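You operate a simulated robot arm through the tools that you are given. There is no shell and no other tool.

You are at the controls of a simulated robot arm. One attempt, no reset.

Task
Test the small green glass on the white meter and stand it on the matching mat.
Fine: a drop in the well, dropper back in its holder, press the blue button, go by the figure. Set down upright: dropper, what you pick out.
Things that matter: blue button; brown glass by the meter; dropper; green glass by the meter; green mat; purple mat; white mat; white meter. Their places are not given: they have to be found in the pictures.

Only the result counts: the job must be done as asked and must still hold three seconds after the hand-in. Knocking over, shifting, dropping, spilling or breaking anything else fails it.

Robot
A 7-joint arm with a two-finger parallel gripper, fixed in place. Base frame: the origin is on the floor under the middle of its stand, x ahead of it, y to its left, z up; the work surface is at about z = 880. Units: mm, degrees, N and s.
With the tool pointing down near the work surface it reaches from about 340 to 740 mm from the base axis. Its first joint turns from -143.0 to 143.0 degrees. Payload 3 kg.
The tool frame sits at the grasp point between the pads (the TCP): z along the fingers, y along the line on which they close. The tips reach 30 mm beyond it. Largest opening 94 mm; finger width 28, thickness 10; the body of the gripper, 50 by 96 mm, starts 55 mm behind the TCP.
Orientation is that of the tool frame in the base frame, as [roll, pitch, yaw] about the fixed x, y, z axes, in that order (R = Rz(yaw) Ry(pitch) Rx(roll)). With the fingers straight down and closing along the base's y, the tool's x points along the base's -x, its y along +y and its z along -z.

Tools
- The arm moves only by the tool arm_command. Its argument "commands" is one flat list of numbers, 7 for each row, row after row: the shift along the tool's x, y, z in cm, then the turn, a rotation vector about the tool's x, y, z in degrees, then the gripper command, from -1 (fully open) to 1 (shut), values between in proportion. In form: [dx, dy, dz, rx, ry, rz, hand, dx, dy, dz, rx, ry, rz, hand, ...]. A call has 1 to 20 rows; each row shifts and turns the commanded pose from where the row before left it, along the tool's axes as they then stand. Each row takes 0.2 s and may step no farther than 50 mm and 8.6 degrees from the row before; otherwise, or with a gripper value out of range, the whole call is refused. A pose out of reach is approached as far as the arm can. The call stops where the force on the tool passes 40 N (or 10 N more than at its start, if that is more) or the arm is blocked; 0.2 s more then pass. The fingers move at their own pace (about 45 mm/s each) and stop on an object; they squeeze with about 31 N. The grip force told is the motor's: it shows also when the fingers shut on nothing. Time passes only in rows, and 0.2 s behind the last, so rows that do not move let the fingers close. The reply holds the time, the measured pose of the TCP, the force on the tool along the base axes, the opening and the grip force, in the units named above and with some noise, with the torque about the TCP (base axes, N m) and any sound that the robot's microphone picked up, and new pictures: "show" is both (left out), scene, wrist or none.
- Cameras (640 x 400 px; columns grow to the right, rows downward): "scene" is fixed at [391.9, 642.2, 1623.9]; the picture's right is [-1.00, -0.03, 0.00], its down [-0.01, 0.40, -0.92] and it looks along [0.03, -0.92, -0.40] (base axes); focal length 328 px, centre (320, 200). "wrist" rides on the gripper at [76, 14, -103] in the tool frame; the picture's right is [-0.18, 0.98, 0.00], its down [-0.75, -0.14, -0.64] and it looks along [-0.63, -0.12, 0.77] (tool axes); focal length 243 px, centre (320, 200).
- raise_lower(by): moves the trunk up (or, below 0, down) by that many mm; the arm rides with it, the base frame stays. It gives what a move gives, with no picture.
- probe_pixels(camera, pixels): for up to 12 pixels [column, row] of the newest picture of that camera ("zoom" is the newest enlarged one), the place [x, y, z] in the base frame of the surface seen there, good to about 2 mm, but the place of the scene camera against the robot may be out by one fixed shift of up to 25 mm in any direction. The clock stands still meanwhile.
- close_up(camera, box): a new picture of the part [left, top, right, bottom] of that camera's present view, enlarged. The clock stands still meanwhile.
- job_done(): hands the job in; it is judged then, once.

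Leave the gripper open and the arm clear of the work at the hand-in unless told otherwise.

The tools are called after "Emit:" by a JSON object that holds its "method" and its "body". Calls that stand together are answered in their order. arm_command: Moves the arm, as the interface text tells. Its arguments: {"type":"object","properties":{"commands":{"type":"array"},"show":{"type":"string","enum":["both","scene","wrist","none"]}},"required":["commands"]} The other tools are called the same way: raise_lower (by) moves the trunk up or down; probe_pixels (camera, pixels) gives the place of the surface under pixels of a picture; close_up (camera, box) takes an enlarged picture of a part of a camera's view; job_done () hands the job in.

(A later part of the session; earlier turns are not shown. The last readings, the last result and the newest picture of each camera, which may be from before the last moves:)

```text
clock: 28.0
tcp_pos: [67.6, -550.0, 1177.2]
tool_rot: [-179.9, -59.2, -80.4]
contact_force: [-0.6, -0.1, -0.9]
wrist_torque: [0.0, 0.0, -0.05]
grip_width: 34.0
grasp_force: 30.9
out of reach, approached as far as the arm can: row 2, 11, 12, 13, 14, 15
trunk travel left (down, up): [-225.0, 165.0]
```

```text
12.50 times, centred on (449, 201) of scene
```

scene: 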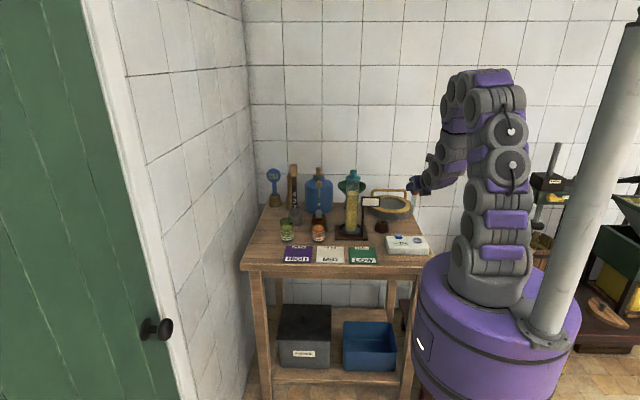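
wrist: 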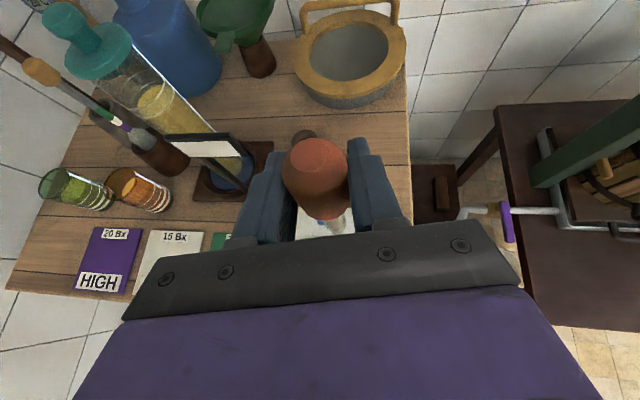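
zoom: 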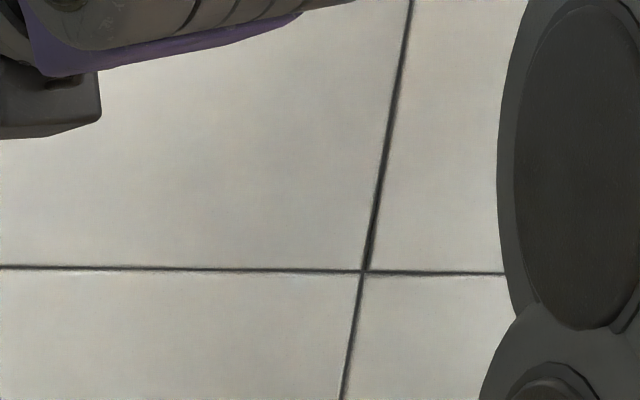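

I picked the wrong patch: the tube is at about scene (412,205).

Emit:
{"method": "close_up", "body": {"camera": "scene", "box": [400, 188, 425, 218]}}

Emit:
{"method": "close_up", "body": {"camera": "wrist", "box": [280, 125, 370, 245]}}

```text
13.33 times, centred on (412, 203) of scene
```

zoom: 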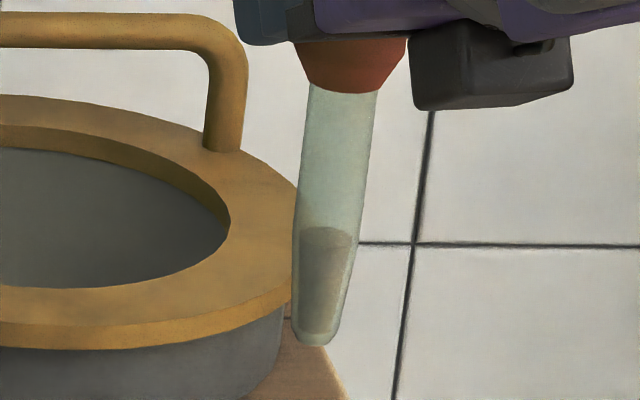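

```text
3.33 times, centred on (325, 185) of wrist
```

zoom: 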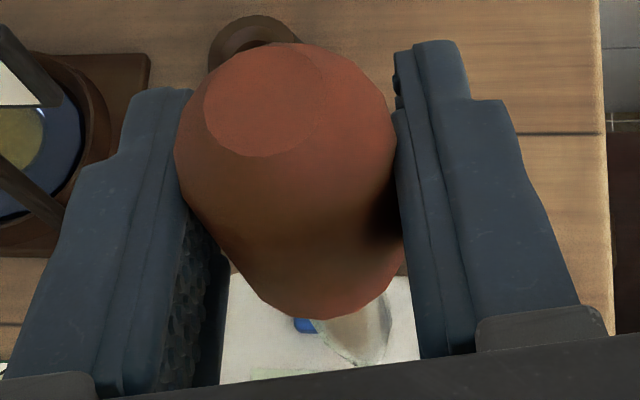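

The liquid level is clear in the tube now, so the dropper is charged. To fix the scene camera's shift, I'll probe the tip, whose true x,y I know from the TCP, and the well and button in one scene zoom.

Emit:
{"method": "close_up", "body": {"camera": "scene", "box": [370, 190, 450, 260]}}

Emit:
{"method": "probe_pixels", "body": {"camera": "scene", "pixels": [[411.5, 213], [412, 210], [413, 205], [414, 199], [414, 194]]}}

```text
5.71 times, centred on (410, 225) of scene
```

zoom: 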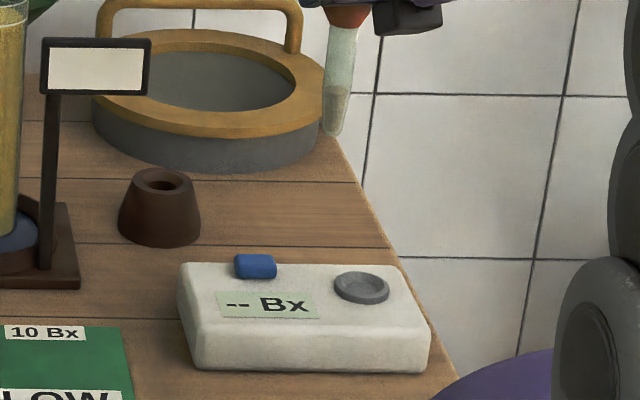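

```text
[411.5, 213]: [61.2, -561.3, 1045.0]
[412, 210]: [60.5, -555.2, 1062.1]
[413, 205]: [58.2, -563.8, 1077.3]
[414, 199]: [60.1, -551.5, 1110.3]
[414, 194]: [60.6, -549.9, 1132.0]
```

Emit:
{"method": "probe_pixels", "body": {"camera": "zoom", "pixels": [[254, 259], [237, 257], [273, 259], [254, 267], [361, 285], [361, 276], [361, 297], [340, 285], [384, 285], [300, 275], [161, 178], [335, 128]]}}

Emit:
{"method": "probe_pixels", "body": {"camera": "wrist", "pixels": [[97, 229], [142, 231], [121, 292], [79, 288], [148, 232], [202, 232], [166, 134], [237, 134], [306, 134], [258, 45]]}}

```text
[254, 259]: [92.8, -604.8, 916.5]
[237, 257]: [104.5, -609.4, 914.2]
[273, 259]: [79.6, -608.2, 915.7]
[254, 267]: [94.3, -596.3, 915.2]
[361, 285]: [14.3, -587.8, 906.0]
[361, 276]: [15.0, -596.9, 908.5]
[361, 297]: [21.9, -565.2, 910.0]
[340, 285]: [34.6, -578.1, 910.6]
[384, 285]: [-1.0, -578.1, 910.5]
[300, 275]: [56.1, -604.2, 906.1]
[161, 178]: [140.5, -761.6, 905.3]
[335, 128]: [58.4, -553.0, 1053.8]
```

```text
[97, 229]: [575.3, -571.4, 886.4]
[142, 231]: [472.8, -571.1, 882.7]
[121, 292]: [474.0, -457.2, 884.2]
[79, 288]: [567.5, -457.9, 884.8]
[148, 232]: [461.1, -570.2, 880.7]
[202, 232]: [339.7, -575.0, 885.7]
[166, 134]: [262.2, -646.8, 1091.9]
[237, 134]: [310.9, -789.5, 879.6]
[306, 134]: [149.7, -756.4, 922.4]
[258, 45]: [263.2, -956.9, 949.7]
```

Emit:
{"method": "close_up", "body": {"camera": "scene", "box": [276, 235, 388, 275]}}

```text
5.71 times, centred on (332, 255) of scene
```

zoom: 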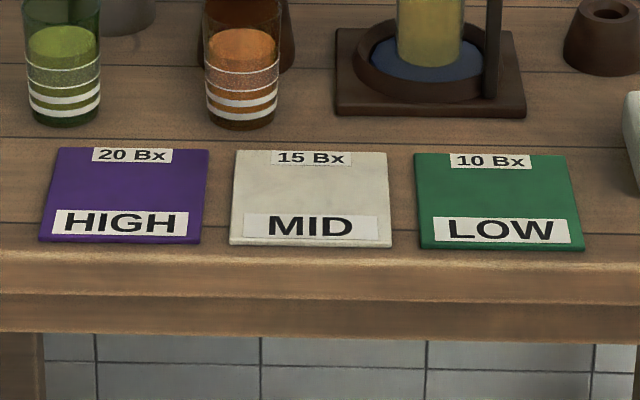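

Emit:
{"method": "probe_pixels", "body": {"camera": "zoom", "pixels": [[62, 150], [205, 152], [42, 235], [198, 237], [238, 153], [383, 155], [232, 238], [388, 240], [418, 157], [561, 158], [422, 243], [580, 244]]}}

```text
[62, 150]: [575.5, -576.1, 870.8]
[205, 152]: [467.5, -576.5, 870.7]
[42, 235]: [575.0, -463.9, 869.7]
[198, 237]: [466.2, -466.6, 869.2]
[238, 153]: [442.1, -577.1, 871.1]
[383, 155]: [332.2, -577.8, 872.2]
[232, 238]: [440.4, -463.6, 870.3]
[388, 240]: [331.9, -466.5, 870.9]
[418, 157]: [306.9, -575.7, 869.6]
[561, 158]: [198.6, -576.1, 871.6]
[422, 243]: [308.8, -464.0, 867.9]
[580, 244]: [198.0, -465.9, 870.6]
```

Comparing mat edges gives a scene shift of about (+6.5, +6, +14.5). Corrected, the well's centre is about (23.5, -575), rim z ≈ 925, and the button is about (100, -597, 931). Next I'll make a small 15 mm outward step to see where the commanded pose stands after the out-of-reach rows.

Emit:
{"method": "arm_command", "body": {"commands": [0.76, 0, 1.29, 0, 0, 0, 0.5, 0, 0, 0, 0, 0, 0, 0.5], "show": "none"}}

```text
clock: 28.6
tcp_pos: [70.6, -567.1, 1176.3]
tool_rot: [-179.8, -59.5, -80.5]
contact_force: [-0.1, 0.0, -0.1]
wrist_torque: [0.0, -0.01, 0.0]
grip_width: 34.1
grasp_force: 31.3
trunk travel left (down, up): [-225.0, 165.0]
```

The commanded pose follows the reached pose. Now I'll move over the well, to TCP about (23.5, -575, 1120), which puts the tip near 1017.

Emit:
{"method": "arm_command", "body": {"commands": [-1.61, 1.6, 0.95, 0, 0, 0, 0.5, -1.61, 1.6, 0.95, 0, 0, 0, 0.5, -1.61, 1.59, 0.95, 0, 0, 0, 0.5, 0, 0, 0, 0, 0, 0, 0.5]}}

Emit:
{"method": "close_up", "body": {"camera": "scene", "box": [370, 190, 450, 260]}}

```text
clock: 29.6
tcp_pos: [25.3, -576.0, 1120.7]
tool_rot: [180.0, -59.5, -80.3]
contact_force: [0.4, 0.5, -0.6]
wrist_torque: [0.0, 0.01, 0.03]
grip_width: 34.2
grasp_force: 30.8
trunk travel left (down, up): [-225.0, 165.0]
```

scene: 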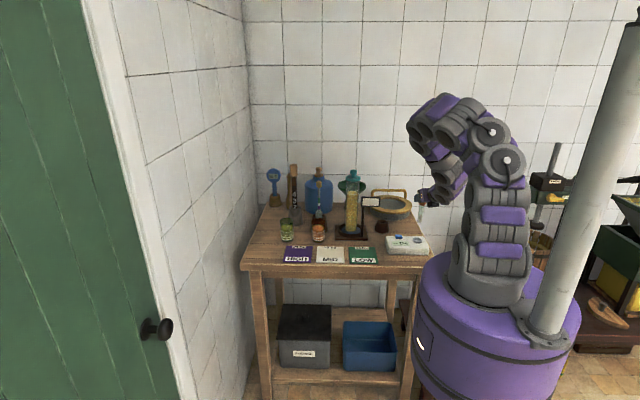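
wrist: 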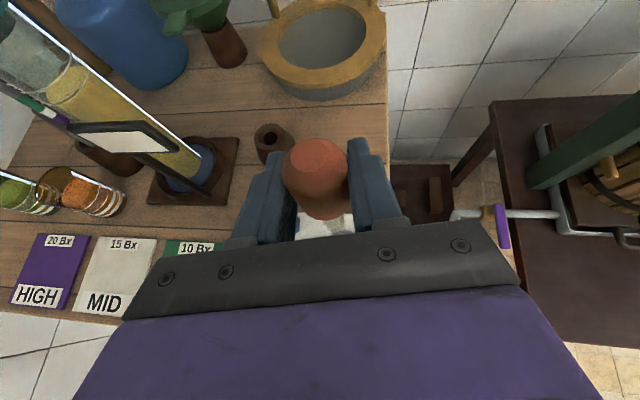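

```text
5.71 times, centred on (410, 225) of scene
```

zoom: 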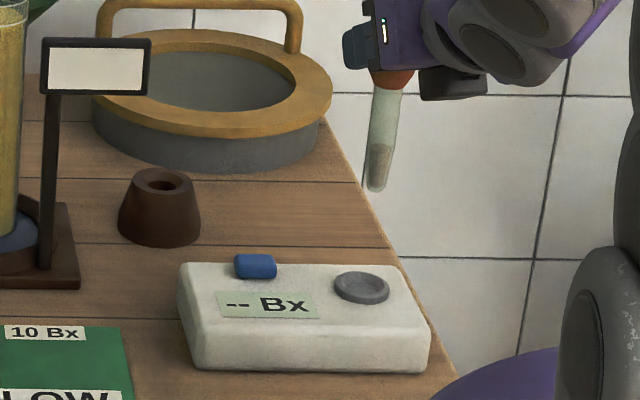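

The tip, at zoom (377,190), is lined up to come down on the well at (361,287). I'll descend 60 mm and recheck.

Emit:
{"method": "arm_command", "body": {"commands": [-1.72, 0, 1.015, 0, 0, 0, 0.5, -1.72, 0, 1.015, 0, 0, 0, 0.5, -1.72, 0, 1.015, 0, 0, 0, 0.5, 0, 0, 0, 0, 0, 0, 0.5]}}

Emit:
{"method": "close_up", "body": {"camera": "scene", "box": [390, 210, 440, 255]}}

```text
clock: 30.6
tcp_pos: [25.2, -573.0, 1060.3]
tool_rot: [-179.9, -59.4, -80.4]
contact_force: [0.0, 0.0, 0.0]
wrist_torque: [-0.01, 0.01, -0.01]
grip_width: 34.2
grasp_force: 31.6
trunk travel left (down, up): [-225.0, 165.0]
```

scene: 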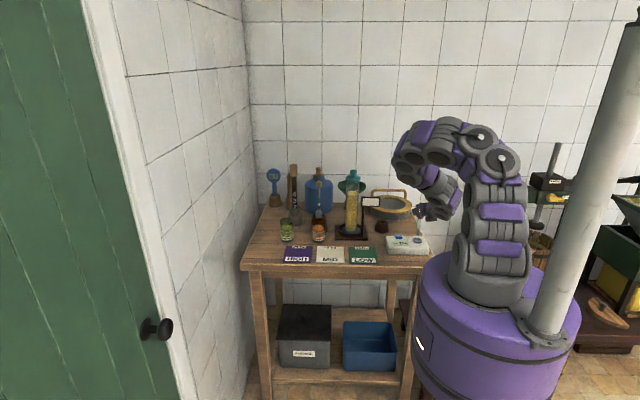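
wrist: 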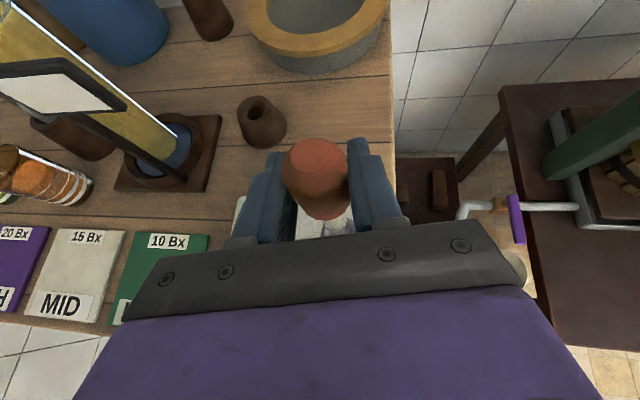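

```text
8.89 times, centred on (415, 232) of scene
```

zoom: 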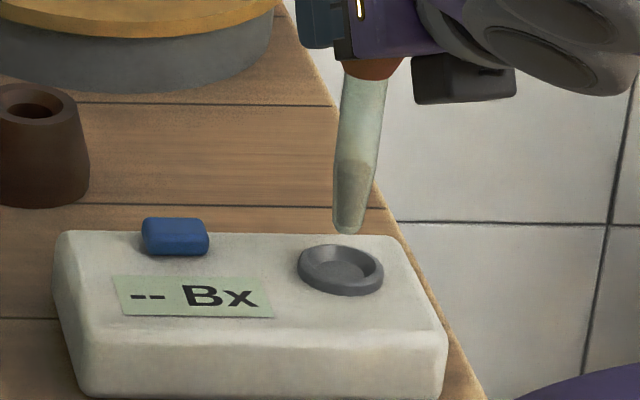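

Emit:
{"method": "probe_pixels", "body": {"camera": "zoom", "pixels": [[347, 230], [347, 224], [350, 200], [355, 150], [360, 100], [340, 270], [340, 250], [340, 290], [303, 265], [380, 268], [340, 262], [340, 278]]}}

```text
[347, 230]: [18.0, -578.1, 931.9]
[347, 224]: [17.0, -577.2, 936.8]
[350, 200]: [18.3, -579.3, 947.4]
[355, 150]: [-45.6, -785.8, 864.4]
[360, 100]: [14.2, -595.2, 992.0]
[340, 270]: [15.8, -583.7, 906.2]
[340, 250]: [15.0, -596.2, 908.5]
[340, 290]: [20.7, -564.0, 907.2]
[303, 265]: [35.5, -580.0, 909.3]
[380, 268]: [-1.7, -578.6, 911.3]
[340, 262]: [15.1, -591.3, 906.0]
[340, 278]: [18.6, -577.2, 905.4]
```

In the scene frame, the tip is at about (17.5, -582, 931) and the well bottom at about (17, -582, 906). So it's centred and 25 mm above. I'll lower by 15 mm and watch the well and the tube.

Emit:
{"method": "arm_command", "body": {"commands": [-0.65, 0, 0.38, 0, 0, 0, 0.5, -0.65, 0, 0.38, 0, 0, 0, 0.5, 0, 0, 0, 0, 0, 0, 0.5, 0, 0, 0, 0, 0, 0, 0.5]}}

Emit:
{"method": "close_up", "body": {"camera": "scene", "box": [390, 210, 440, 255]}}

```text
clock: 31.6
tcp_pos: [23.2, -574.3, 1045.1]
tool_rot: [179.9, -59.5, -80.4]
contact_force: [-0.2, -0.8, -0.3]
wrist_torque: [-0.02, -0.01, 0.02]
grip_width: 34.1
grasp_force: 30.8
trunk travel left (down, up): [-225.0, 165.0]
```

scene: 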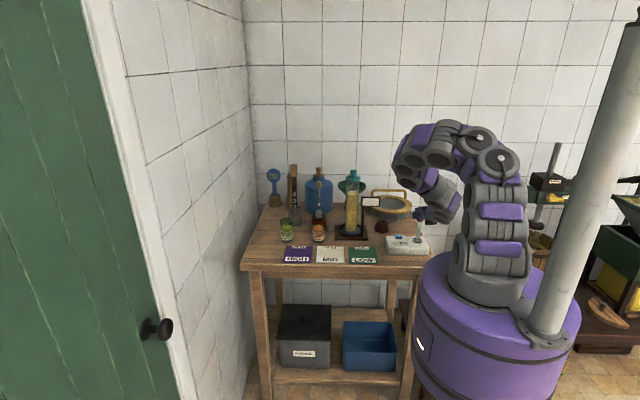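
wrist: 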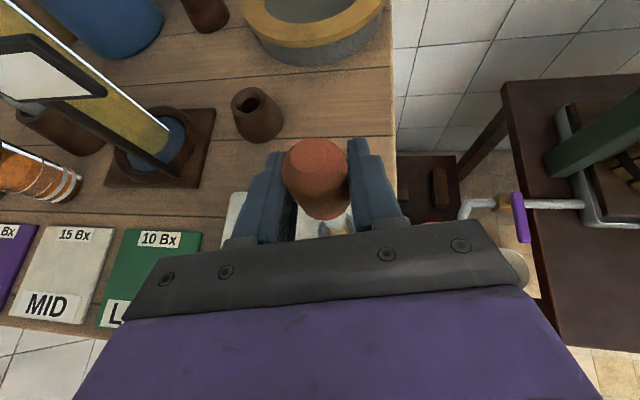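

```text
8.89 times, centred on (415, 232) of scene
```

zoom: 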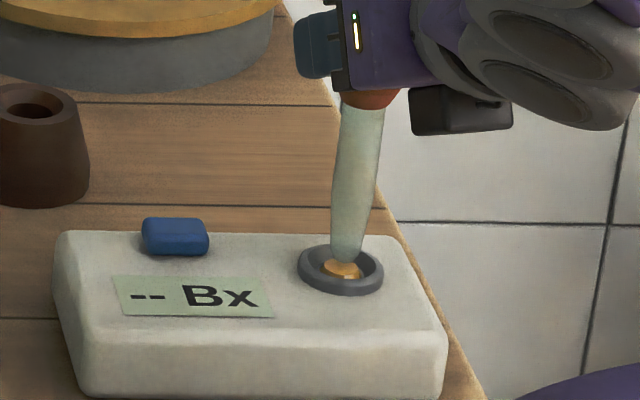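

A yellow drop is now in the well and the tube has emptied. The dropper goes back next: straight up 125 mm, a step to the side, and a turn back to heading -65°.

Emit:
{"method": "arm_command", "body": {"commands": [1.29, 0, -0.76, 0, 0, 0, 0.5, 2.58, 0, -1.52, 0, 0, 0, 0.5, 3.44, 0, -2.03, 0, 0, 0, 0.5, 3.44, 0, -2.03, 0, 0, 0, 0.5, 0.64, -2.33, 1.08, 0, 0, 0, 0.5, 0.64, -2.33, 1.08, 0, 0, 0, 0.5, 0, 0, 0, 6.55, 0, -3.86, 0.5, 0, 0, 0, 6.55, 0, -3.86, 0.5, 0, 0, 0, 0, 0, 0, 0.5]}}

Emit:
{"method": "close_up", "body": {"camera": "scene", "box": [370, 190, 450, 260]}}

```text
clock: 33.6
tcp_pos: [73.7, -590.1, 1170.1]
tool_rot: [179.9, -59.5, -65.0]
contact_force: [-0.8, -0.4, 0.2]
wrist_torque: [0.02, -0.03, -0.01]
grip_width: 34.5
grasp_force: 30.8
trunk travel left (down, up): [-225.0, 165.0]
```

scene: 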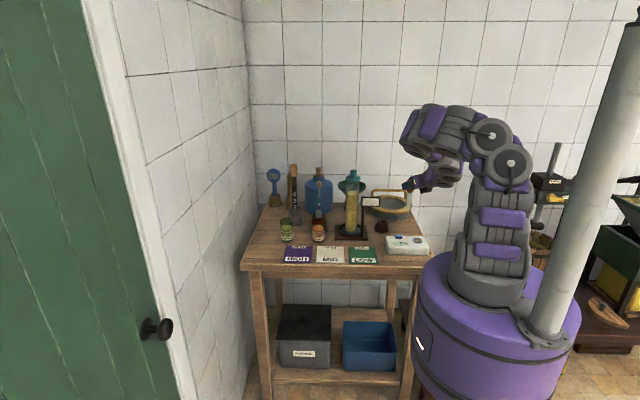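
wrist: 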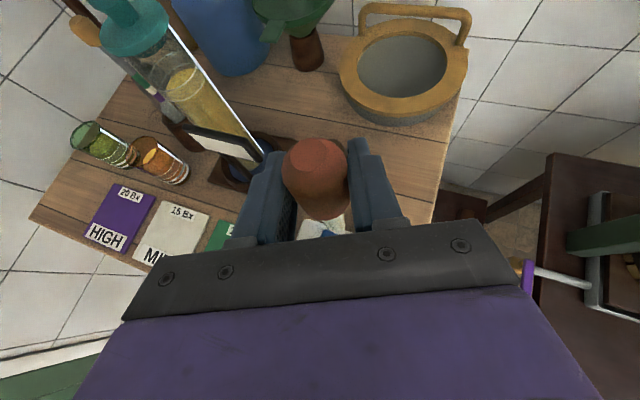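

```text
5.71 times, centred on (410, 225) of scene
```

zoom: 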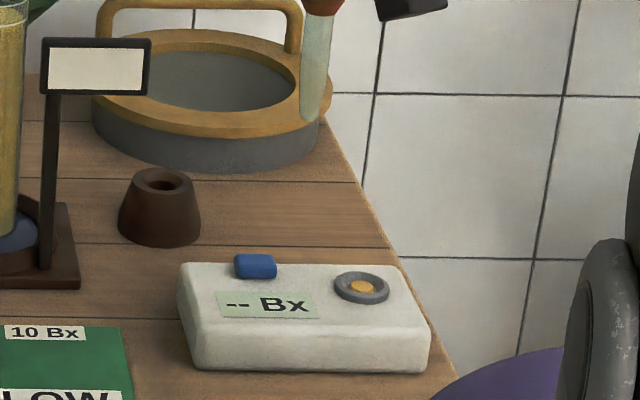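

The drop sits in the well. Now I'll bring the dropper over its holder, to TCP (148.5, -738, 1150), and verify the alignment.

Emit:
{"method": "arm_command", "body": {"commands": [1.336, -0.106, 3.056, 0, 0, 0, 0.5, 1.336, -0.106, 3.056, 0, 0, 0, 0.5, 1.336, -0.106, 3.056, 0, 0, 0, 0.5, 1.336, -0.106, 3.056, 0, 0, 0, 0.5, 1.336, -0.106, 3.056, 0, 0, 0, 0.5, 0, 0, 0, 0, 0, 0, 0.5, 0, 0, 0, 0, 0, 0, 0.5]}}

Emit:
{"method": "close_up", "body": {"camera": "scene", "box": [350, 180, 420, 245]}}

```text
clock: 35.2
tcp_pos: [149.1, -736.2, 1151.4]
tool_rot: [179.8, -59.6, -65.2]
contact_force: [0.6, 0.0, -0.3]
wrist_torque: [-0.01, 0.04, -0.02]
grip_width: 34.1
grasp_force: 31.2
trunk travel left (down, up): [-225.0, 165.0]
```

scene: 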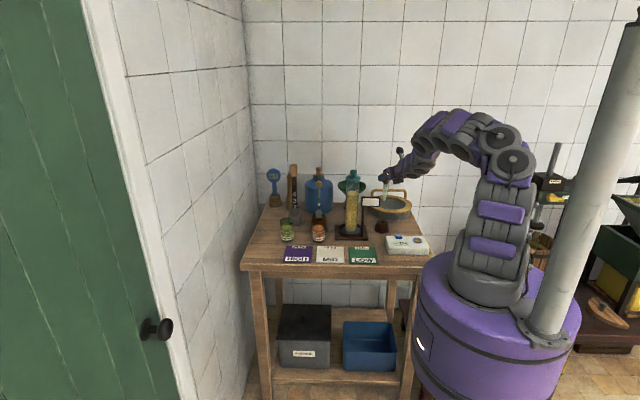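
wrist: 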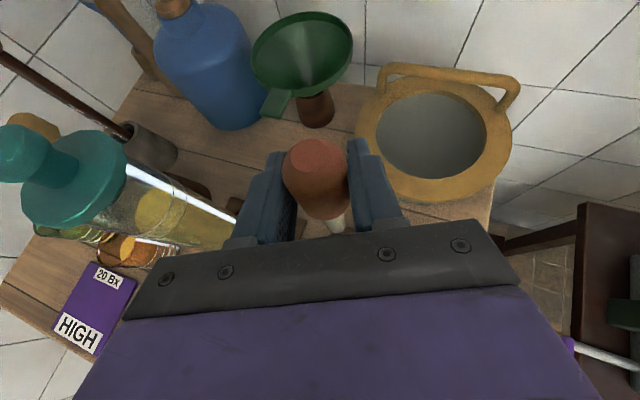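

```text
6.15 times, centred on (385, 212) of scene
```

zoom: 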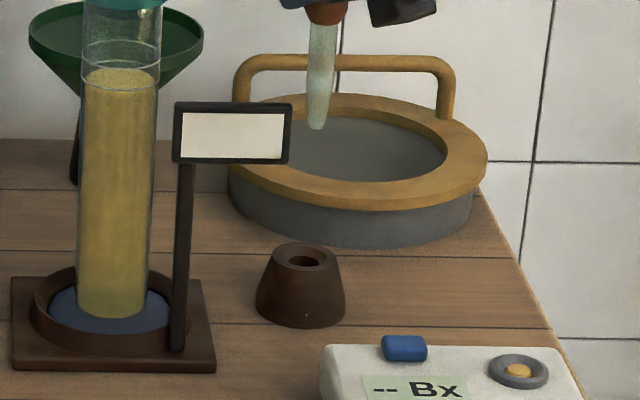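

Emit:
{"method": "probe_pixels", "body": {"camera": "zoom", "pixels": [[316, 126], [317, 118], [318, 105], [305, 246], [303, 271], [278, 256], [331, 260], [305, 252], [305, 264], [304, 248]]}}

Emit:
{"method": "arm_command", "body": {"commands": [0, 0, 0, 0, 0, 0, 0.5], "show": "none"}}

Emit:
{"method": "arm_command", "body": {"commands": [0, 0, 0, 0, 0, 0, 0.5], "show": "none"}}

```text
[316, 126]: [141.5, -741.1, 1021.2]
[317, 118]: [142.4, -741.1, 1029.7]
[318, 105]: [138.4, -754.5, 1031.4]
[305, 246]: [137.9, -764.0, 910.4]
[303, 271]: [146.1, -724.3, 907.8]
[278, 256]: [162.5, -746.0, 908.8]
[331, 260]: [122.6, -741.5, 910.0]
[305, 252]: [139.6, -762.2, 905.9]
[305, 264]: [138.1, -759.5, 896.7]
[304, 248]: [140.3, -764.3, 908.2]
```

```text
clock: 35.6
tcp_pos: [148.8, -737.6, 1148.7]
tool_rot: [180.0, -59.5, -65.3]
contact_force: [-0.5, 0.2, -0.5]
wrist_torque: [0.01, -0.02, 0.02]
grip_width: 34.3
grasp_force: 30.9
trunk travel left (down, up): [-225.0, 165.0]
```

```text
clock: 36.0
tcp_pos: [148.1, -737.3, 1149.7]
tool_rot: [180.0, -59.4, -65.2]
contact_force: [0.7, 0.8, 0.2]
wrist_torque: [0.01, -0.04, 0.01]
grip_width: 34.1
grasp_force: 31.5
trunk travel left (down, up): [-225.0, 165.0]
```

TCP readings average (148.7, -737.0), and the hole's corrected centre is (148.5, -738). I'll lower 140 mm into the holder, watching the force.

Emit:
{"method": "arm_command", "body": {"commands": [-2.39, 0, 1.5, 0, 0, 0, 0.5, -2.41, 0, 1.42, 0, 0, 0, 0.5, -2.41, 0, 1.42, 0, 0, 0, 0.5, -2.41, 0, 1.42, 0, 0, 0, 0.5, -2.41, 0, 1.42, 0, 0, 0, 0.5, 0, 0, 0, 0, 0, 0, 0.5]}}

Emit:
{"method": "close_up", "body": {"camera": "scene", "box": [350, 180, 420, 245]}}

```text
clock: 37.4
tcp_pos: [147.7, -739.1, 1011.5]
tool_rot: [179.9, -59.6, -65.1]
contact_force: [0.3, 0.5, -0.4]
wrist_torque: [-0.04, 0.02, -0.03]
grip_width: 33.7
grasp_force: 30.7
trunk travel left (down, up): [-225.0, 165.0]
```

scene: 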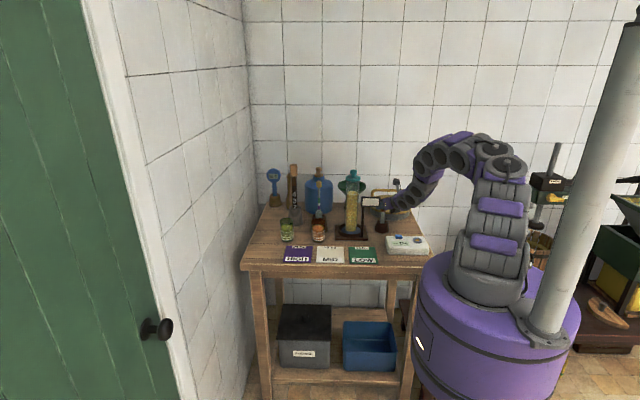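
wrist: 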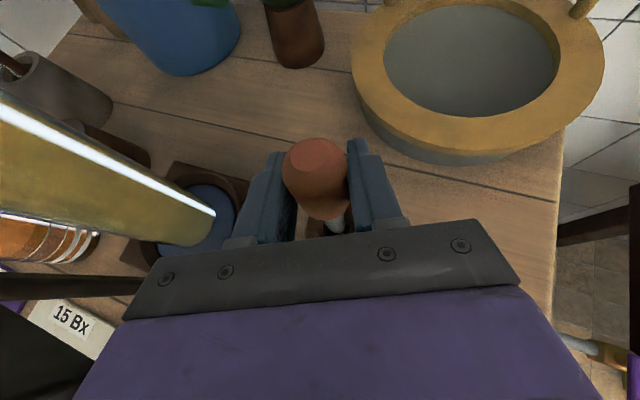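

```text
6.15 times, centred on (385, 212) of scene
```

zoom: 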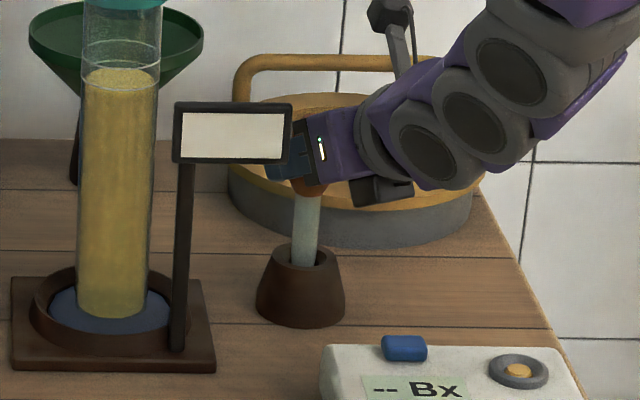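

The dropper is in the holder with no side force. I'll lower the last 9 mm gently to its original height.

Emit:
{"method": "arm_command", "body": {"commands": [-0.26, 0, 0.15, 0, 0, 0, 0.5, -0.26, 0, 0.15, 0, 0, 0, 0.5, -0.26, 0, 0.15, 0, 0, 0, 0.5, 0, 0, 0, 0, 0, 0, 0.5], "show": "none"}}

Emit:
{"method": "arm_command", "body": {"commands": [0, 0, 0, 0, 0, 0, 0.5], "show": "none"}}

```text
clock: 38.4
tcp_pos: [149.0, -739.6, 1002.9]
tool_rot: [-180.0, -59.6, -65.0]
contact_force: [0.1, -0.4, 5.0]
wrist_torque: [-0.05, -0.03, 0.03]
grip_width: 34.5
grasp_force: 31.0
trunk travel left (down, up): [-225.0, 165.0]
```

```text
clock: 38.8
tcp_pos: [148.4, -739.2, 1002.5]
tool_rot: [-180.0, -59.6, -65.1]
contact_force: [0.6, -0.6, 7.3]
wrist_torque: [-0.09, -0.08, -0.02]
grip_width: 34.1
grasp_force: 30.5
trunk travel left (down, up): [-225.0, 165.0]
```

There's a 5–7 N upward force, so the dropper is seated on the bottom. I'll open the fingers to 64 mm without moving.

Emit:
{"method": "arm_command", "body": {"commands": [0, 0, 0, 0, 0, 0, 0.2, 0, 0, 0, 0, 0, 0, 0.0, 0, 0, 0, 0, 0, 0, -0.36, 0, 0, 0, 0, 0, 0, -0.36, 0, 0, 0, 0, 0, 0, -0.36]}}

Emit:
{"method": "close_up", "body": {"camera": "scene", "box": [350, 180, 420, 245]}}

```text
clock: 40.0
tcp_pos: [149.2, -738.9, 1002.0]
tool_rot: [-179.9, -59.4, -65.2]
contact_force: [0.7, 0.3, 0.3]
wrist_torque: [0.03, -0.02, 0.02]
grip_width: 63.9
grasp_force: 0.0
trunk travel left (down, up): [-225.0, 165.0]
```

scene: 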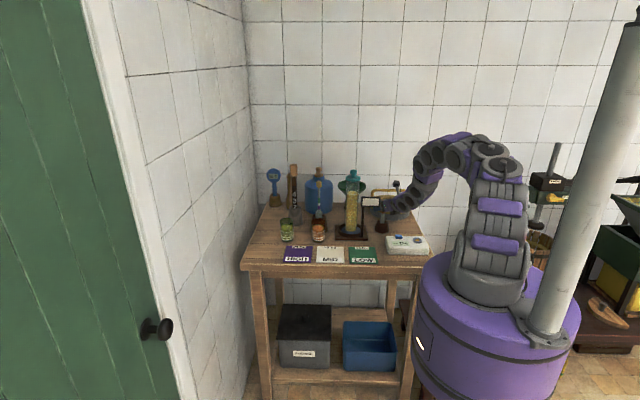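
wrist: 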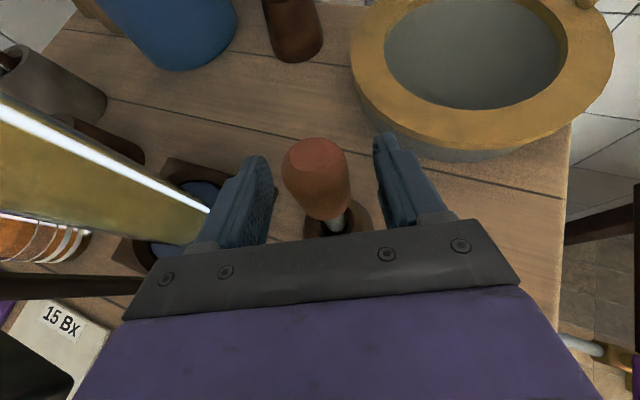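

```text
6.15 times, centred on (385, 212) of scene
```

zoom: 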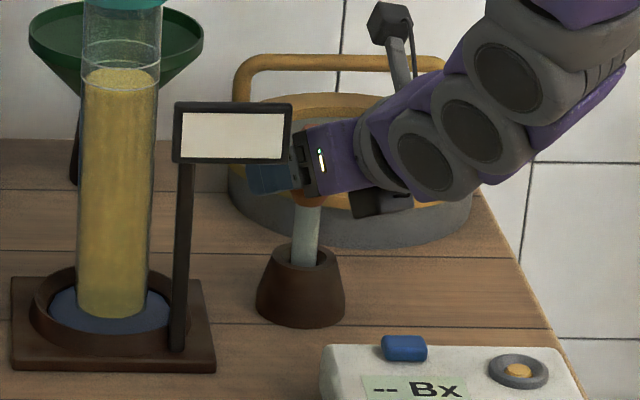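

The dropper stands released. I'll back straight out along the tool axis, then up and back, close the fingers and reduce the tilt to 45° for pressing the button.

Emit:
{"method": "arm_command", "body": {"commands": [0, 0, -3.4, 0, 0, 0, -0.36, 0, 0, -3.4, 0, 0, 0, -0.36, 0, 0, -3.4, 0, 0, 0, -0.36, 0.593, 0, -3.98, 0, 0, 0, 0.2, 0.593, 0, -3.98, 0, 0, 0, 0.6, 0.593, 0, -3.98, 0, 0, 0, 1, 0, 0, 0, 0, -7.25, 0, 1, 0, 0, 0, 0, -7.25, 0, 1, 0, 0, 0, 0, 0, 0, 1]}}

Emit:
{"method": "close_up", "body": {"camera": "scene", "box": [350, 180, 440, 260]}}

```text
clock: 42.0
tcp_pos: [72.1, -575.1, 1128.9]
tool_rot: [180.0, -44.9, -65.2]
contact_force: [-0.3, 0.6, 0.1]
wrist_torque: [0.03, 0.05, 0.01]
grip_width: 0.0
grasp_force: 31.2
trunk travel left (down, up): [-225.0, 165.0]
```

scene: 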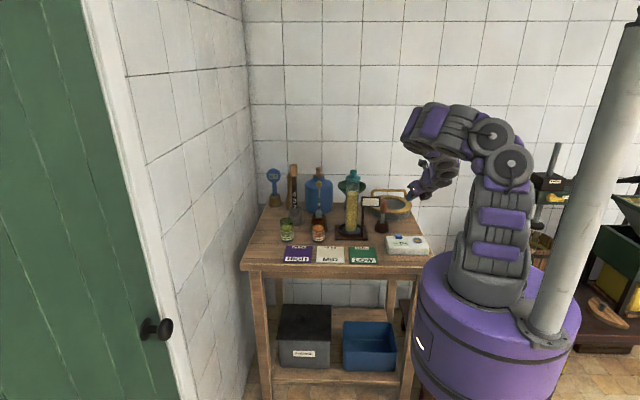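
wrist: 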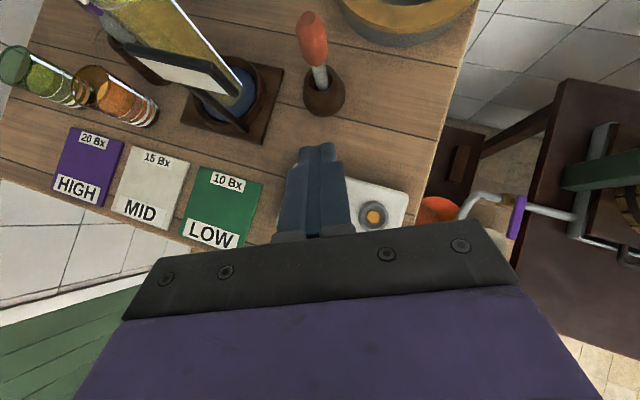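

```text
5.00 times, centred on (395, 220) of scene
```

zoom: 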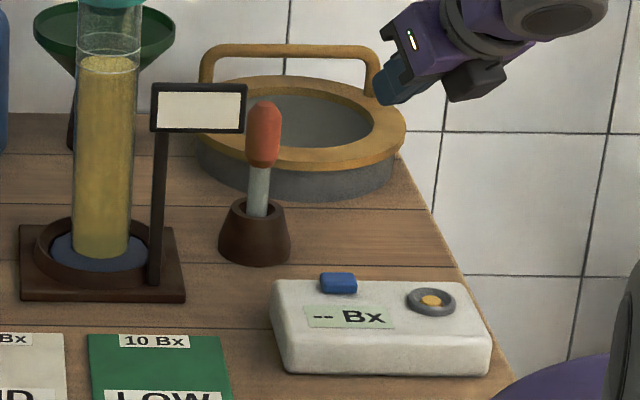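

The dropper is upright in its holder and the fingers are shut. Now I'll bring the fingertips to about 30 mm above the blue button, which is at about (100, -597, 931).

Emit:
{"method": "arm_command", "body": {"commands": [-2.05, -0.4, 2.79, 0, 0, 0, 1, -2.05, -0.4, 2.79, 0, 0, 0, 1, -2.05, -0.4, 2.79, 0, 0, 0, 1, -2.05, -0.4, 2.79, 0, 0, 0, 1, 0, 0, 0, 0, 0, 0, 1]}}

Emit:
{"method": "close_up", "body": {"camera": "scene", "box": [370, 200, 440, 260]}}

Emit:
{"method": "close_up", "body": {"camera": "wrist", "box": [250, 90, 430, 240]}}

```text
clock: 43.2
tcp_pos: [94.5, -587.8, 991.0]
tool_rot: [-179.9, -45.0, -65.1]
contact_force: [-0.2, -0.7, 0.2]
wrist_torque: [-0.01, 0.01, -0.04]
grip_width: 0.0
grasp_force: 30.9
trunk travel left (down, up): [-225.0, 165.0]
```

scene: 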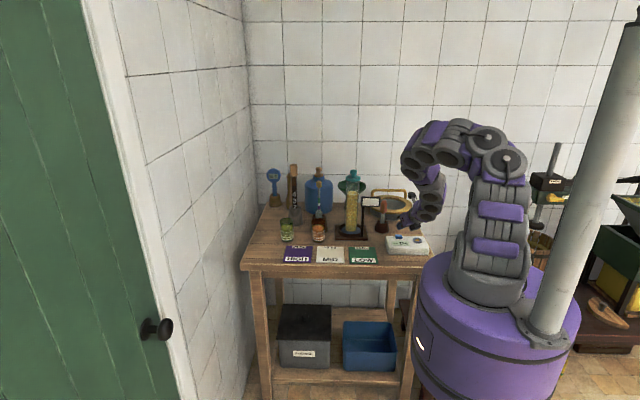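
wrist: 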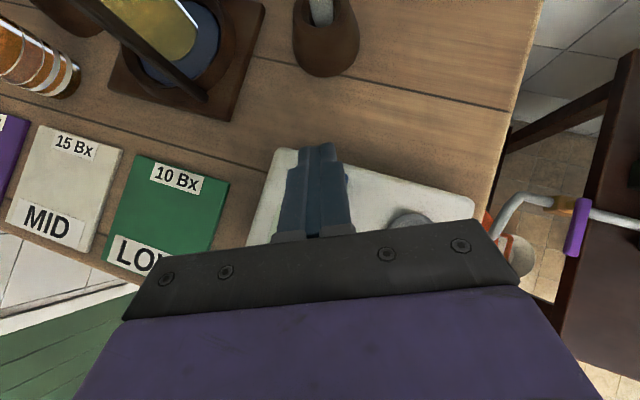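

```text
6.67 times, centred on (405, 230) of scene
```

zoom: 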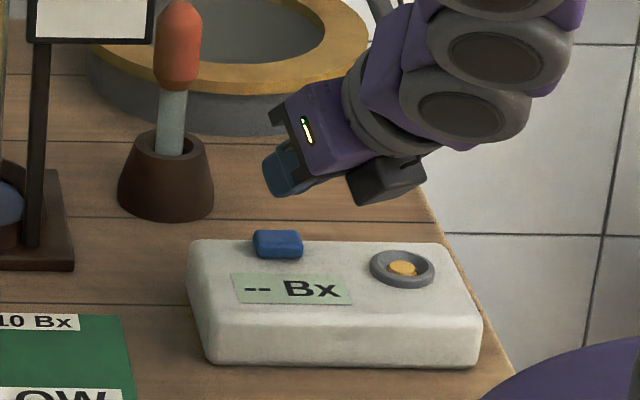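

```text
2.67 times, centred on (340, 165) of wrist
```

zoom: 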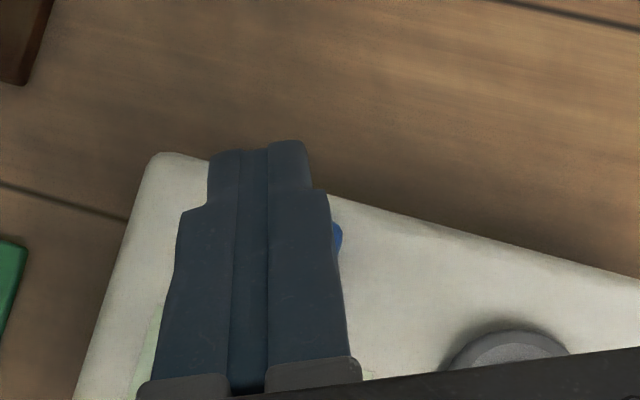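

The fingertips are centred over the button, with a bit of blue visible beside them. I'll descend 22 mm and then creep.

Emit:
{"method": "arm_command", "body": {"commands": [-0.78, 0, 0.78, 0, 0, 0, 1, -0.78, 0, 0.78, 0, 0, 0, 1, 0, 0, 0, 0, 0, 0, 1], "show": "scene"}}

Emit:
{"method": "close_up", "body": {"camera": "scene", "box": [380, 210, 430, 255]}}

```text
clock: 44.0
tcp_pos: [93.4, -586.9, 969.6]
tool_rot: [179.8, -45.0, -65.3]
contact_force: [0.7, -1.0, -0.3]
wrist_torque: [-0.01, -0.02, 0.04]
grip_width: 0.2
grasp_force: 30.7
trunk travel left (down, up): [-225.0, 165.0]
```

scene: 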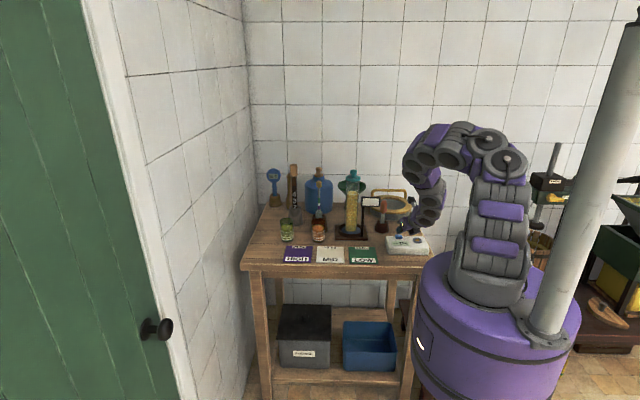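

```text
8.89 times, centred on (405, 232) of scene
```

zoom: 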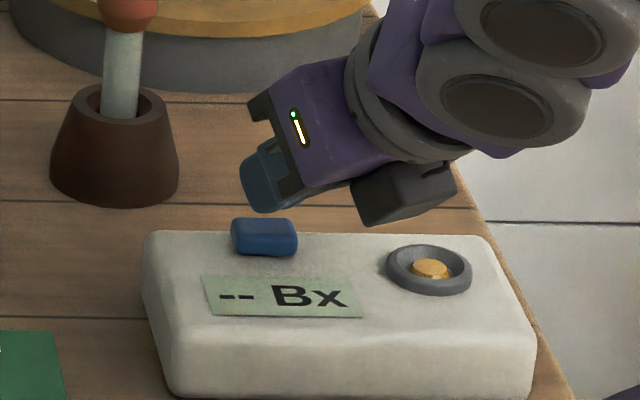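

The fingertip is a few mm above the button's top face. I'll creep down 8 mm in 2 mm steps.

Emit:
{"method": "arm_command", "body": {"commands": [-0.141, 0, 0.141, 0, 0, 0, 1, -0.141, 0, 0.141, 0, 0, 0, 1, -0.141, 0, 0.141, 0, 0, 0, 1, -0.141, 0, 0.141, 0, 0, 0, 1], "show": "scene"}}

Emit:
{"method": "close_up", "body": {"camera": "scene", "box": [380, 210, 430, 255]}}

```text
clock: 45.0
tcp_pos: [95.3, -586.2, 962.0]
tool_rot: [179.9, -44.9, -65.2]
contact_force: [-0.1, -0.2, 1.3]
wrist_torque: [-0.02, 0.02, 0.01]
grip_width: 0.2
grasp_force: 31.2
trunk travel left (down, up): [-225.0, 165.0]
```

scene: 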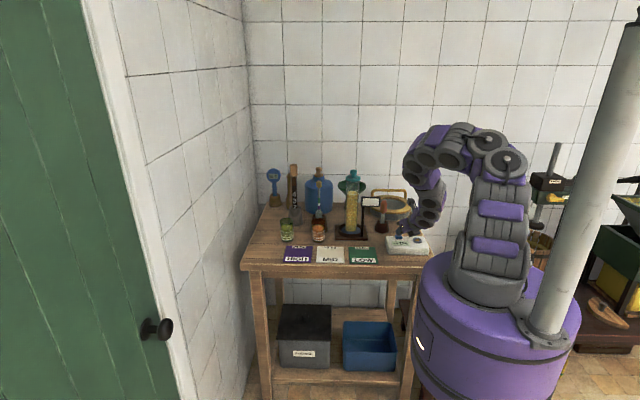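

```text
8.89 times, centred on (405, 232) of scene
```

zoom: 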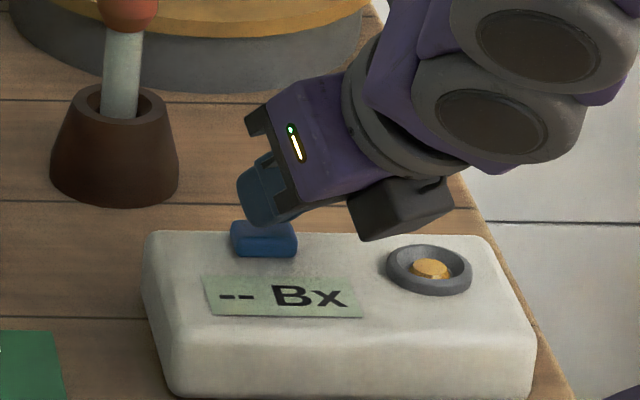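

First touch: 1.3 N. I'll press on in 1 mm steps.

Emit:
{"method": "arm_command", "body": {"commands": [-0.071, 0, 0.071, 0, 0, 0, 1, -0.071, 0, 0.071, 0, 0, 0, 1, -0.071, 0, 0.071, 0, 0, 0, 1], "show": "scene"}}

Emit:
{"method": "close_up", "body": {"camera": "scene", "box": [380, 210, 430, 255]}}

```text
clock: 45.8
tcp_pos: [95.4, -586.2, 958.9]
tool_rot: [-180.0, -45.0, -65.2]
contact_force: [-0.6, -1.5, 2.6]
wrist_torque: [-0.05, 0.0, 0.01]
grip_width: 0.1
grasp_force: 30.8
trunk travel left (down, up): [-225.0, 165.0]
heard: click
```

scene: 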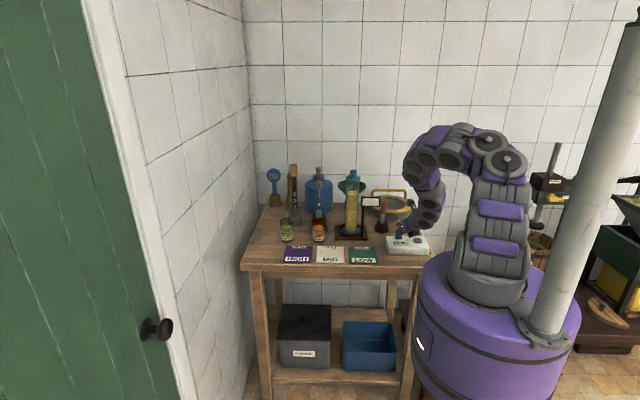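

```text
8.89 times, centred on (405, 232) of scene
```

zoom: 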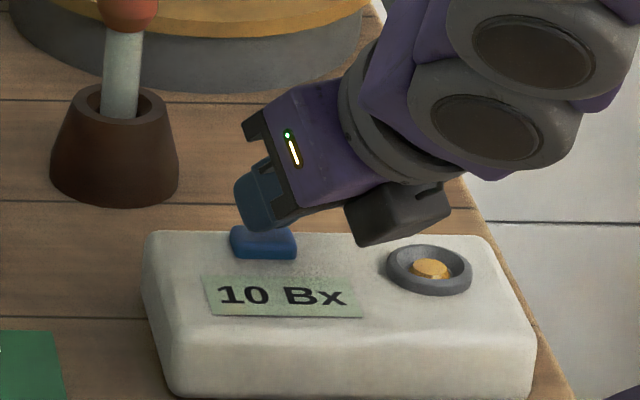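

It clicked, and the display reads "10 Bx". I'll raise off the button and read it again more closely.

Emit:
{"method": "arm_command", "body": {"commands": [0.71, 0, -0.71, 0, 0, 0, 1, 2.12, 0, -2.12, 0, 0, 0, 1, 2.83, 0, -2.83, 0, 0, 0, 1, 2.83, 0, -2.83, 0, 0, 0, 1, 0, 0, 0, 0, 0, 0, 1]}}

Emit:
{"method": "close_up", "body": {"camera": "scene", "box": [385, 225, 430, 255]}}

Emit:
{"method": "close_up", "body": {"camera": "scene", "box": [276, 235, 388, 275]}}

```text
clock: 47.0
tcp_pos: [96.4, -588.4, 1079.3]
tool_rot: [180.0, -45.0, -65.3]
contact_force: [0.6, -0.3, 0.0]
wrist_torque: [0.01, -0.01, 0.01]
grip_width: 0.0
grasp_force: 30.9
trunk travel left (down, up): [-225.0, 165.0]
```

scene: 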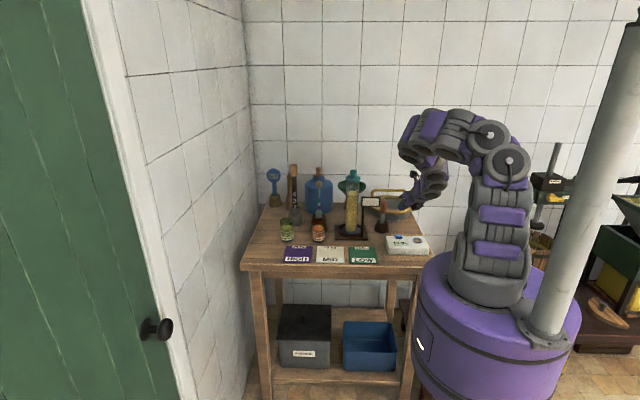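
wrist: 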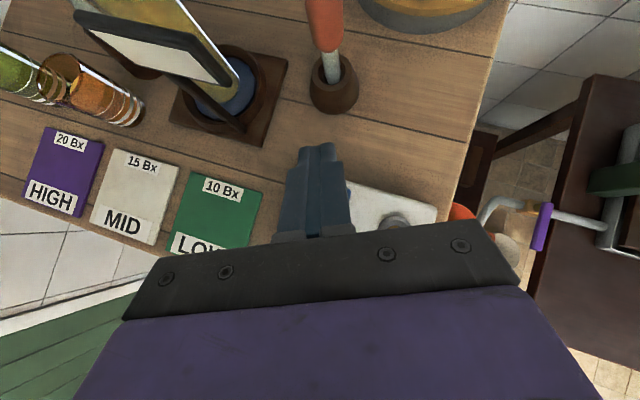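

```text
13.33 times, centred on (408, 240) of scene
```

zoom: 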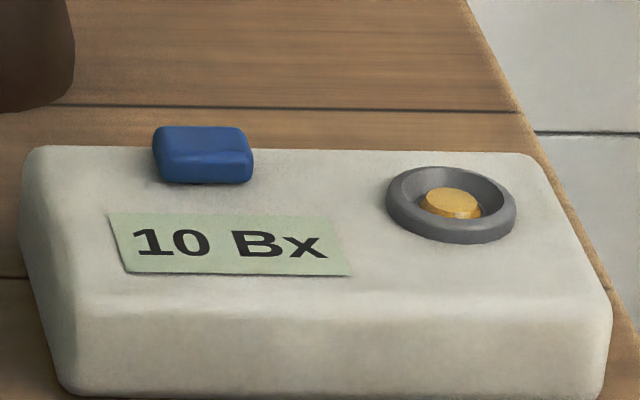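

```text
5.71 times, centred on (332, 255) of scene
```

zoom: 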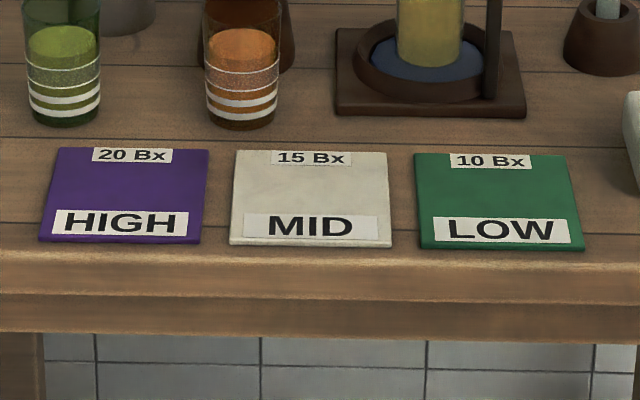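

The reading holds at "10 Bx", which matches the green mat labelled "10 Bx LOW". That mat's centre is about (259.5, -514), top z ≈ 885. Before grasping the glass, I'll check with the empty gripper that the 60° tilt is reachable over the green mat.

Emit:
{"method": "arm_command", "body": {"commands": [1.414, 0, -1.414, 0, 7.25, 0, 1, 1.58, 0, -1.226, 0, 7.25, 0, 0.5, -2.146, -3.58, 1.044, 0, 0, 0, 0, -2.146, -3.58, 1.044, 0, 0, 0, -0.5, -2.146, -3.58, 1.044, 0, 0, 0, -1, -2.146, -3.58, 1.044, 0, 0, 0, -1, -2.146, -3.58, 1.044, 0, 0, 0, -1, 0, 0, 0, 0, 0, 0, -1]}}

```text
clock: 48.8
tcp_pos: [255.6, -501.1, 1000.1]
tool_rot: [-180.0, -59.4, -65.2]
contact_force: [-0.3, 0.0, 0.8]
wrist_torque: [0.02, -0.02, 0.01]
grip_width: 93.9
grasp_force: 0.1
trunk travel left (down, up): [-225.0, 165.0]
```

scene: 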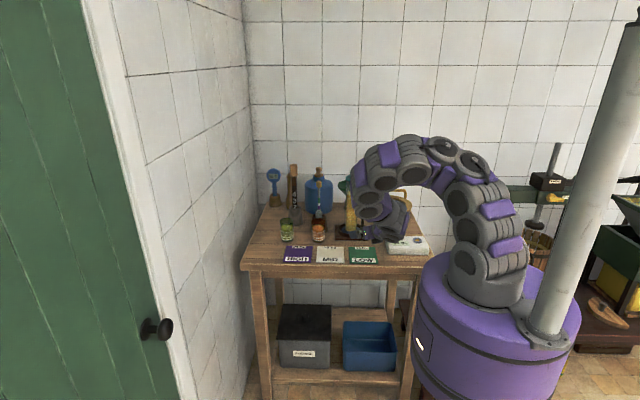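
wrist: 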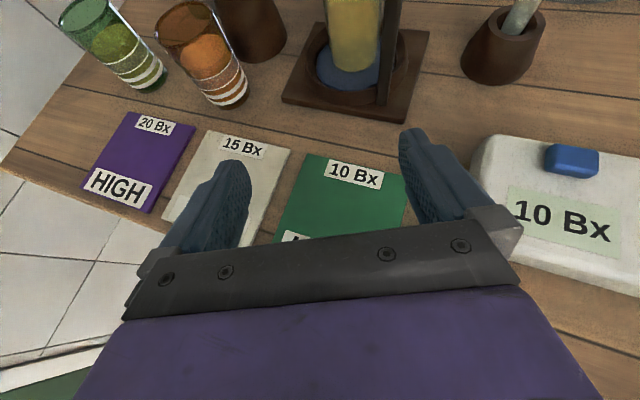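

Reachable at z = 1000, with a clear view of "10 Bx" on both the mat and the meter. I'll test down to placing height, z = 937, over the empty mat.

Emit:
{"method": "arm_command", "body": {"commands": [-1.81, 0, 1.07, 0, 0, 0, -1, -1.81, 0, 1.07, 0, 0, 0, -1, -1.81, 0, 1.07, 0, 0, 0, -1, 0, 0, 0, 0, 0, 0, -1]}}

Emit:
{"method": "close_up", "body": {"camera": "scene", "box": [310, 190, 430, 275]}}

```text
clock: 49.8
tcp_pos: [255.8, -502.5, 937.1]
tool_rot: [179.8, -59.6, -65.2]
contact_force: [0.0, 0.1, -0.3]
wrist_torque: [0.03, 0.01, -0.02]
grip_width: 94.0
grasp_force: 0.2
trunk travel left (down, up): [-225.0, 165.0]
```

scene: 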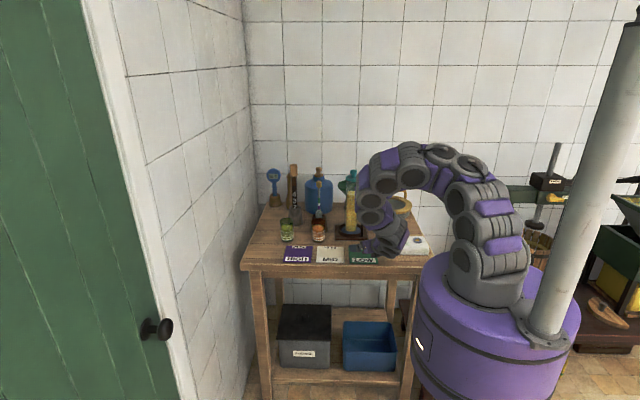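
wrist: 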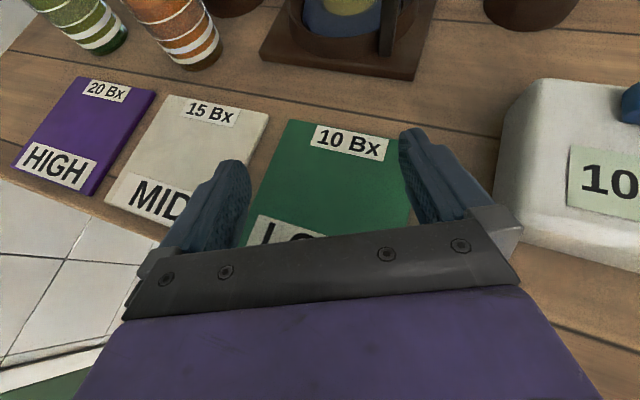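

```text
4.71 times, centred on (370, 232) of scene
```

zoom: 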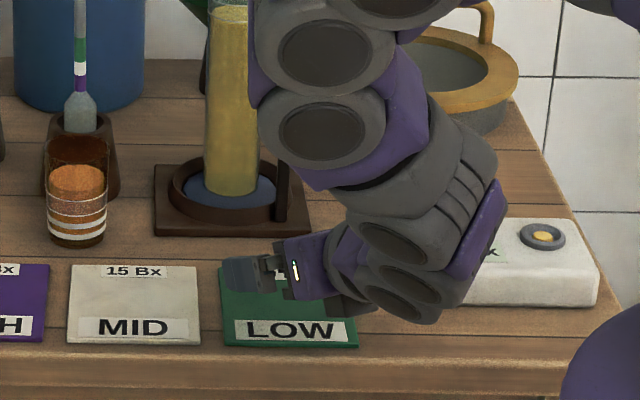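

The pose is reachable with no contact. I'll use this view to measure the green mat's edges accurately.

Emit:
{"method": "probe_pixels", "body": {"camera": "wrist", "pixels": [[291, 122], [396, 140], [275, 155], [260, 190], [250, 225], [408, 200], [411, 222], [345, 130], [330, 190], [262, 119], [190, 100], [245, 165]]}}

```text
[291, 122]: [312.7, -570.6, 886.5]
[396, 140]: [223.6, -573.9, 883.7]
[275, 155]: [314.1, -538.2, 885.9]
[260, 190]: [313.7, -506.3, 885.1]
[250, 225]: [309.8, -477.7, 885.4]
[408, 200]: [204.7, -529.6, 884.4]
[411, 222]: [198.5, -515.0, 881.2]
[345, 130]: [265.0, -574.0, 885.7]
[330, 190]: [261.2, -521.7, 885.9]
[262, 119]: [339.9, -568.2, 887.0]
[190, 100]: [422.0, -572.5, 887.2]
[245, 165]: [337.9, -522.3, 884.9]
```

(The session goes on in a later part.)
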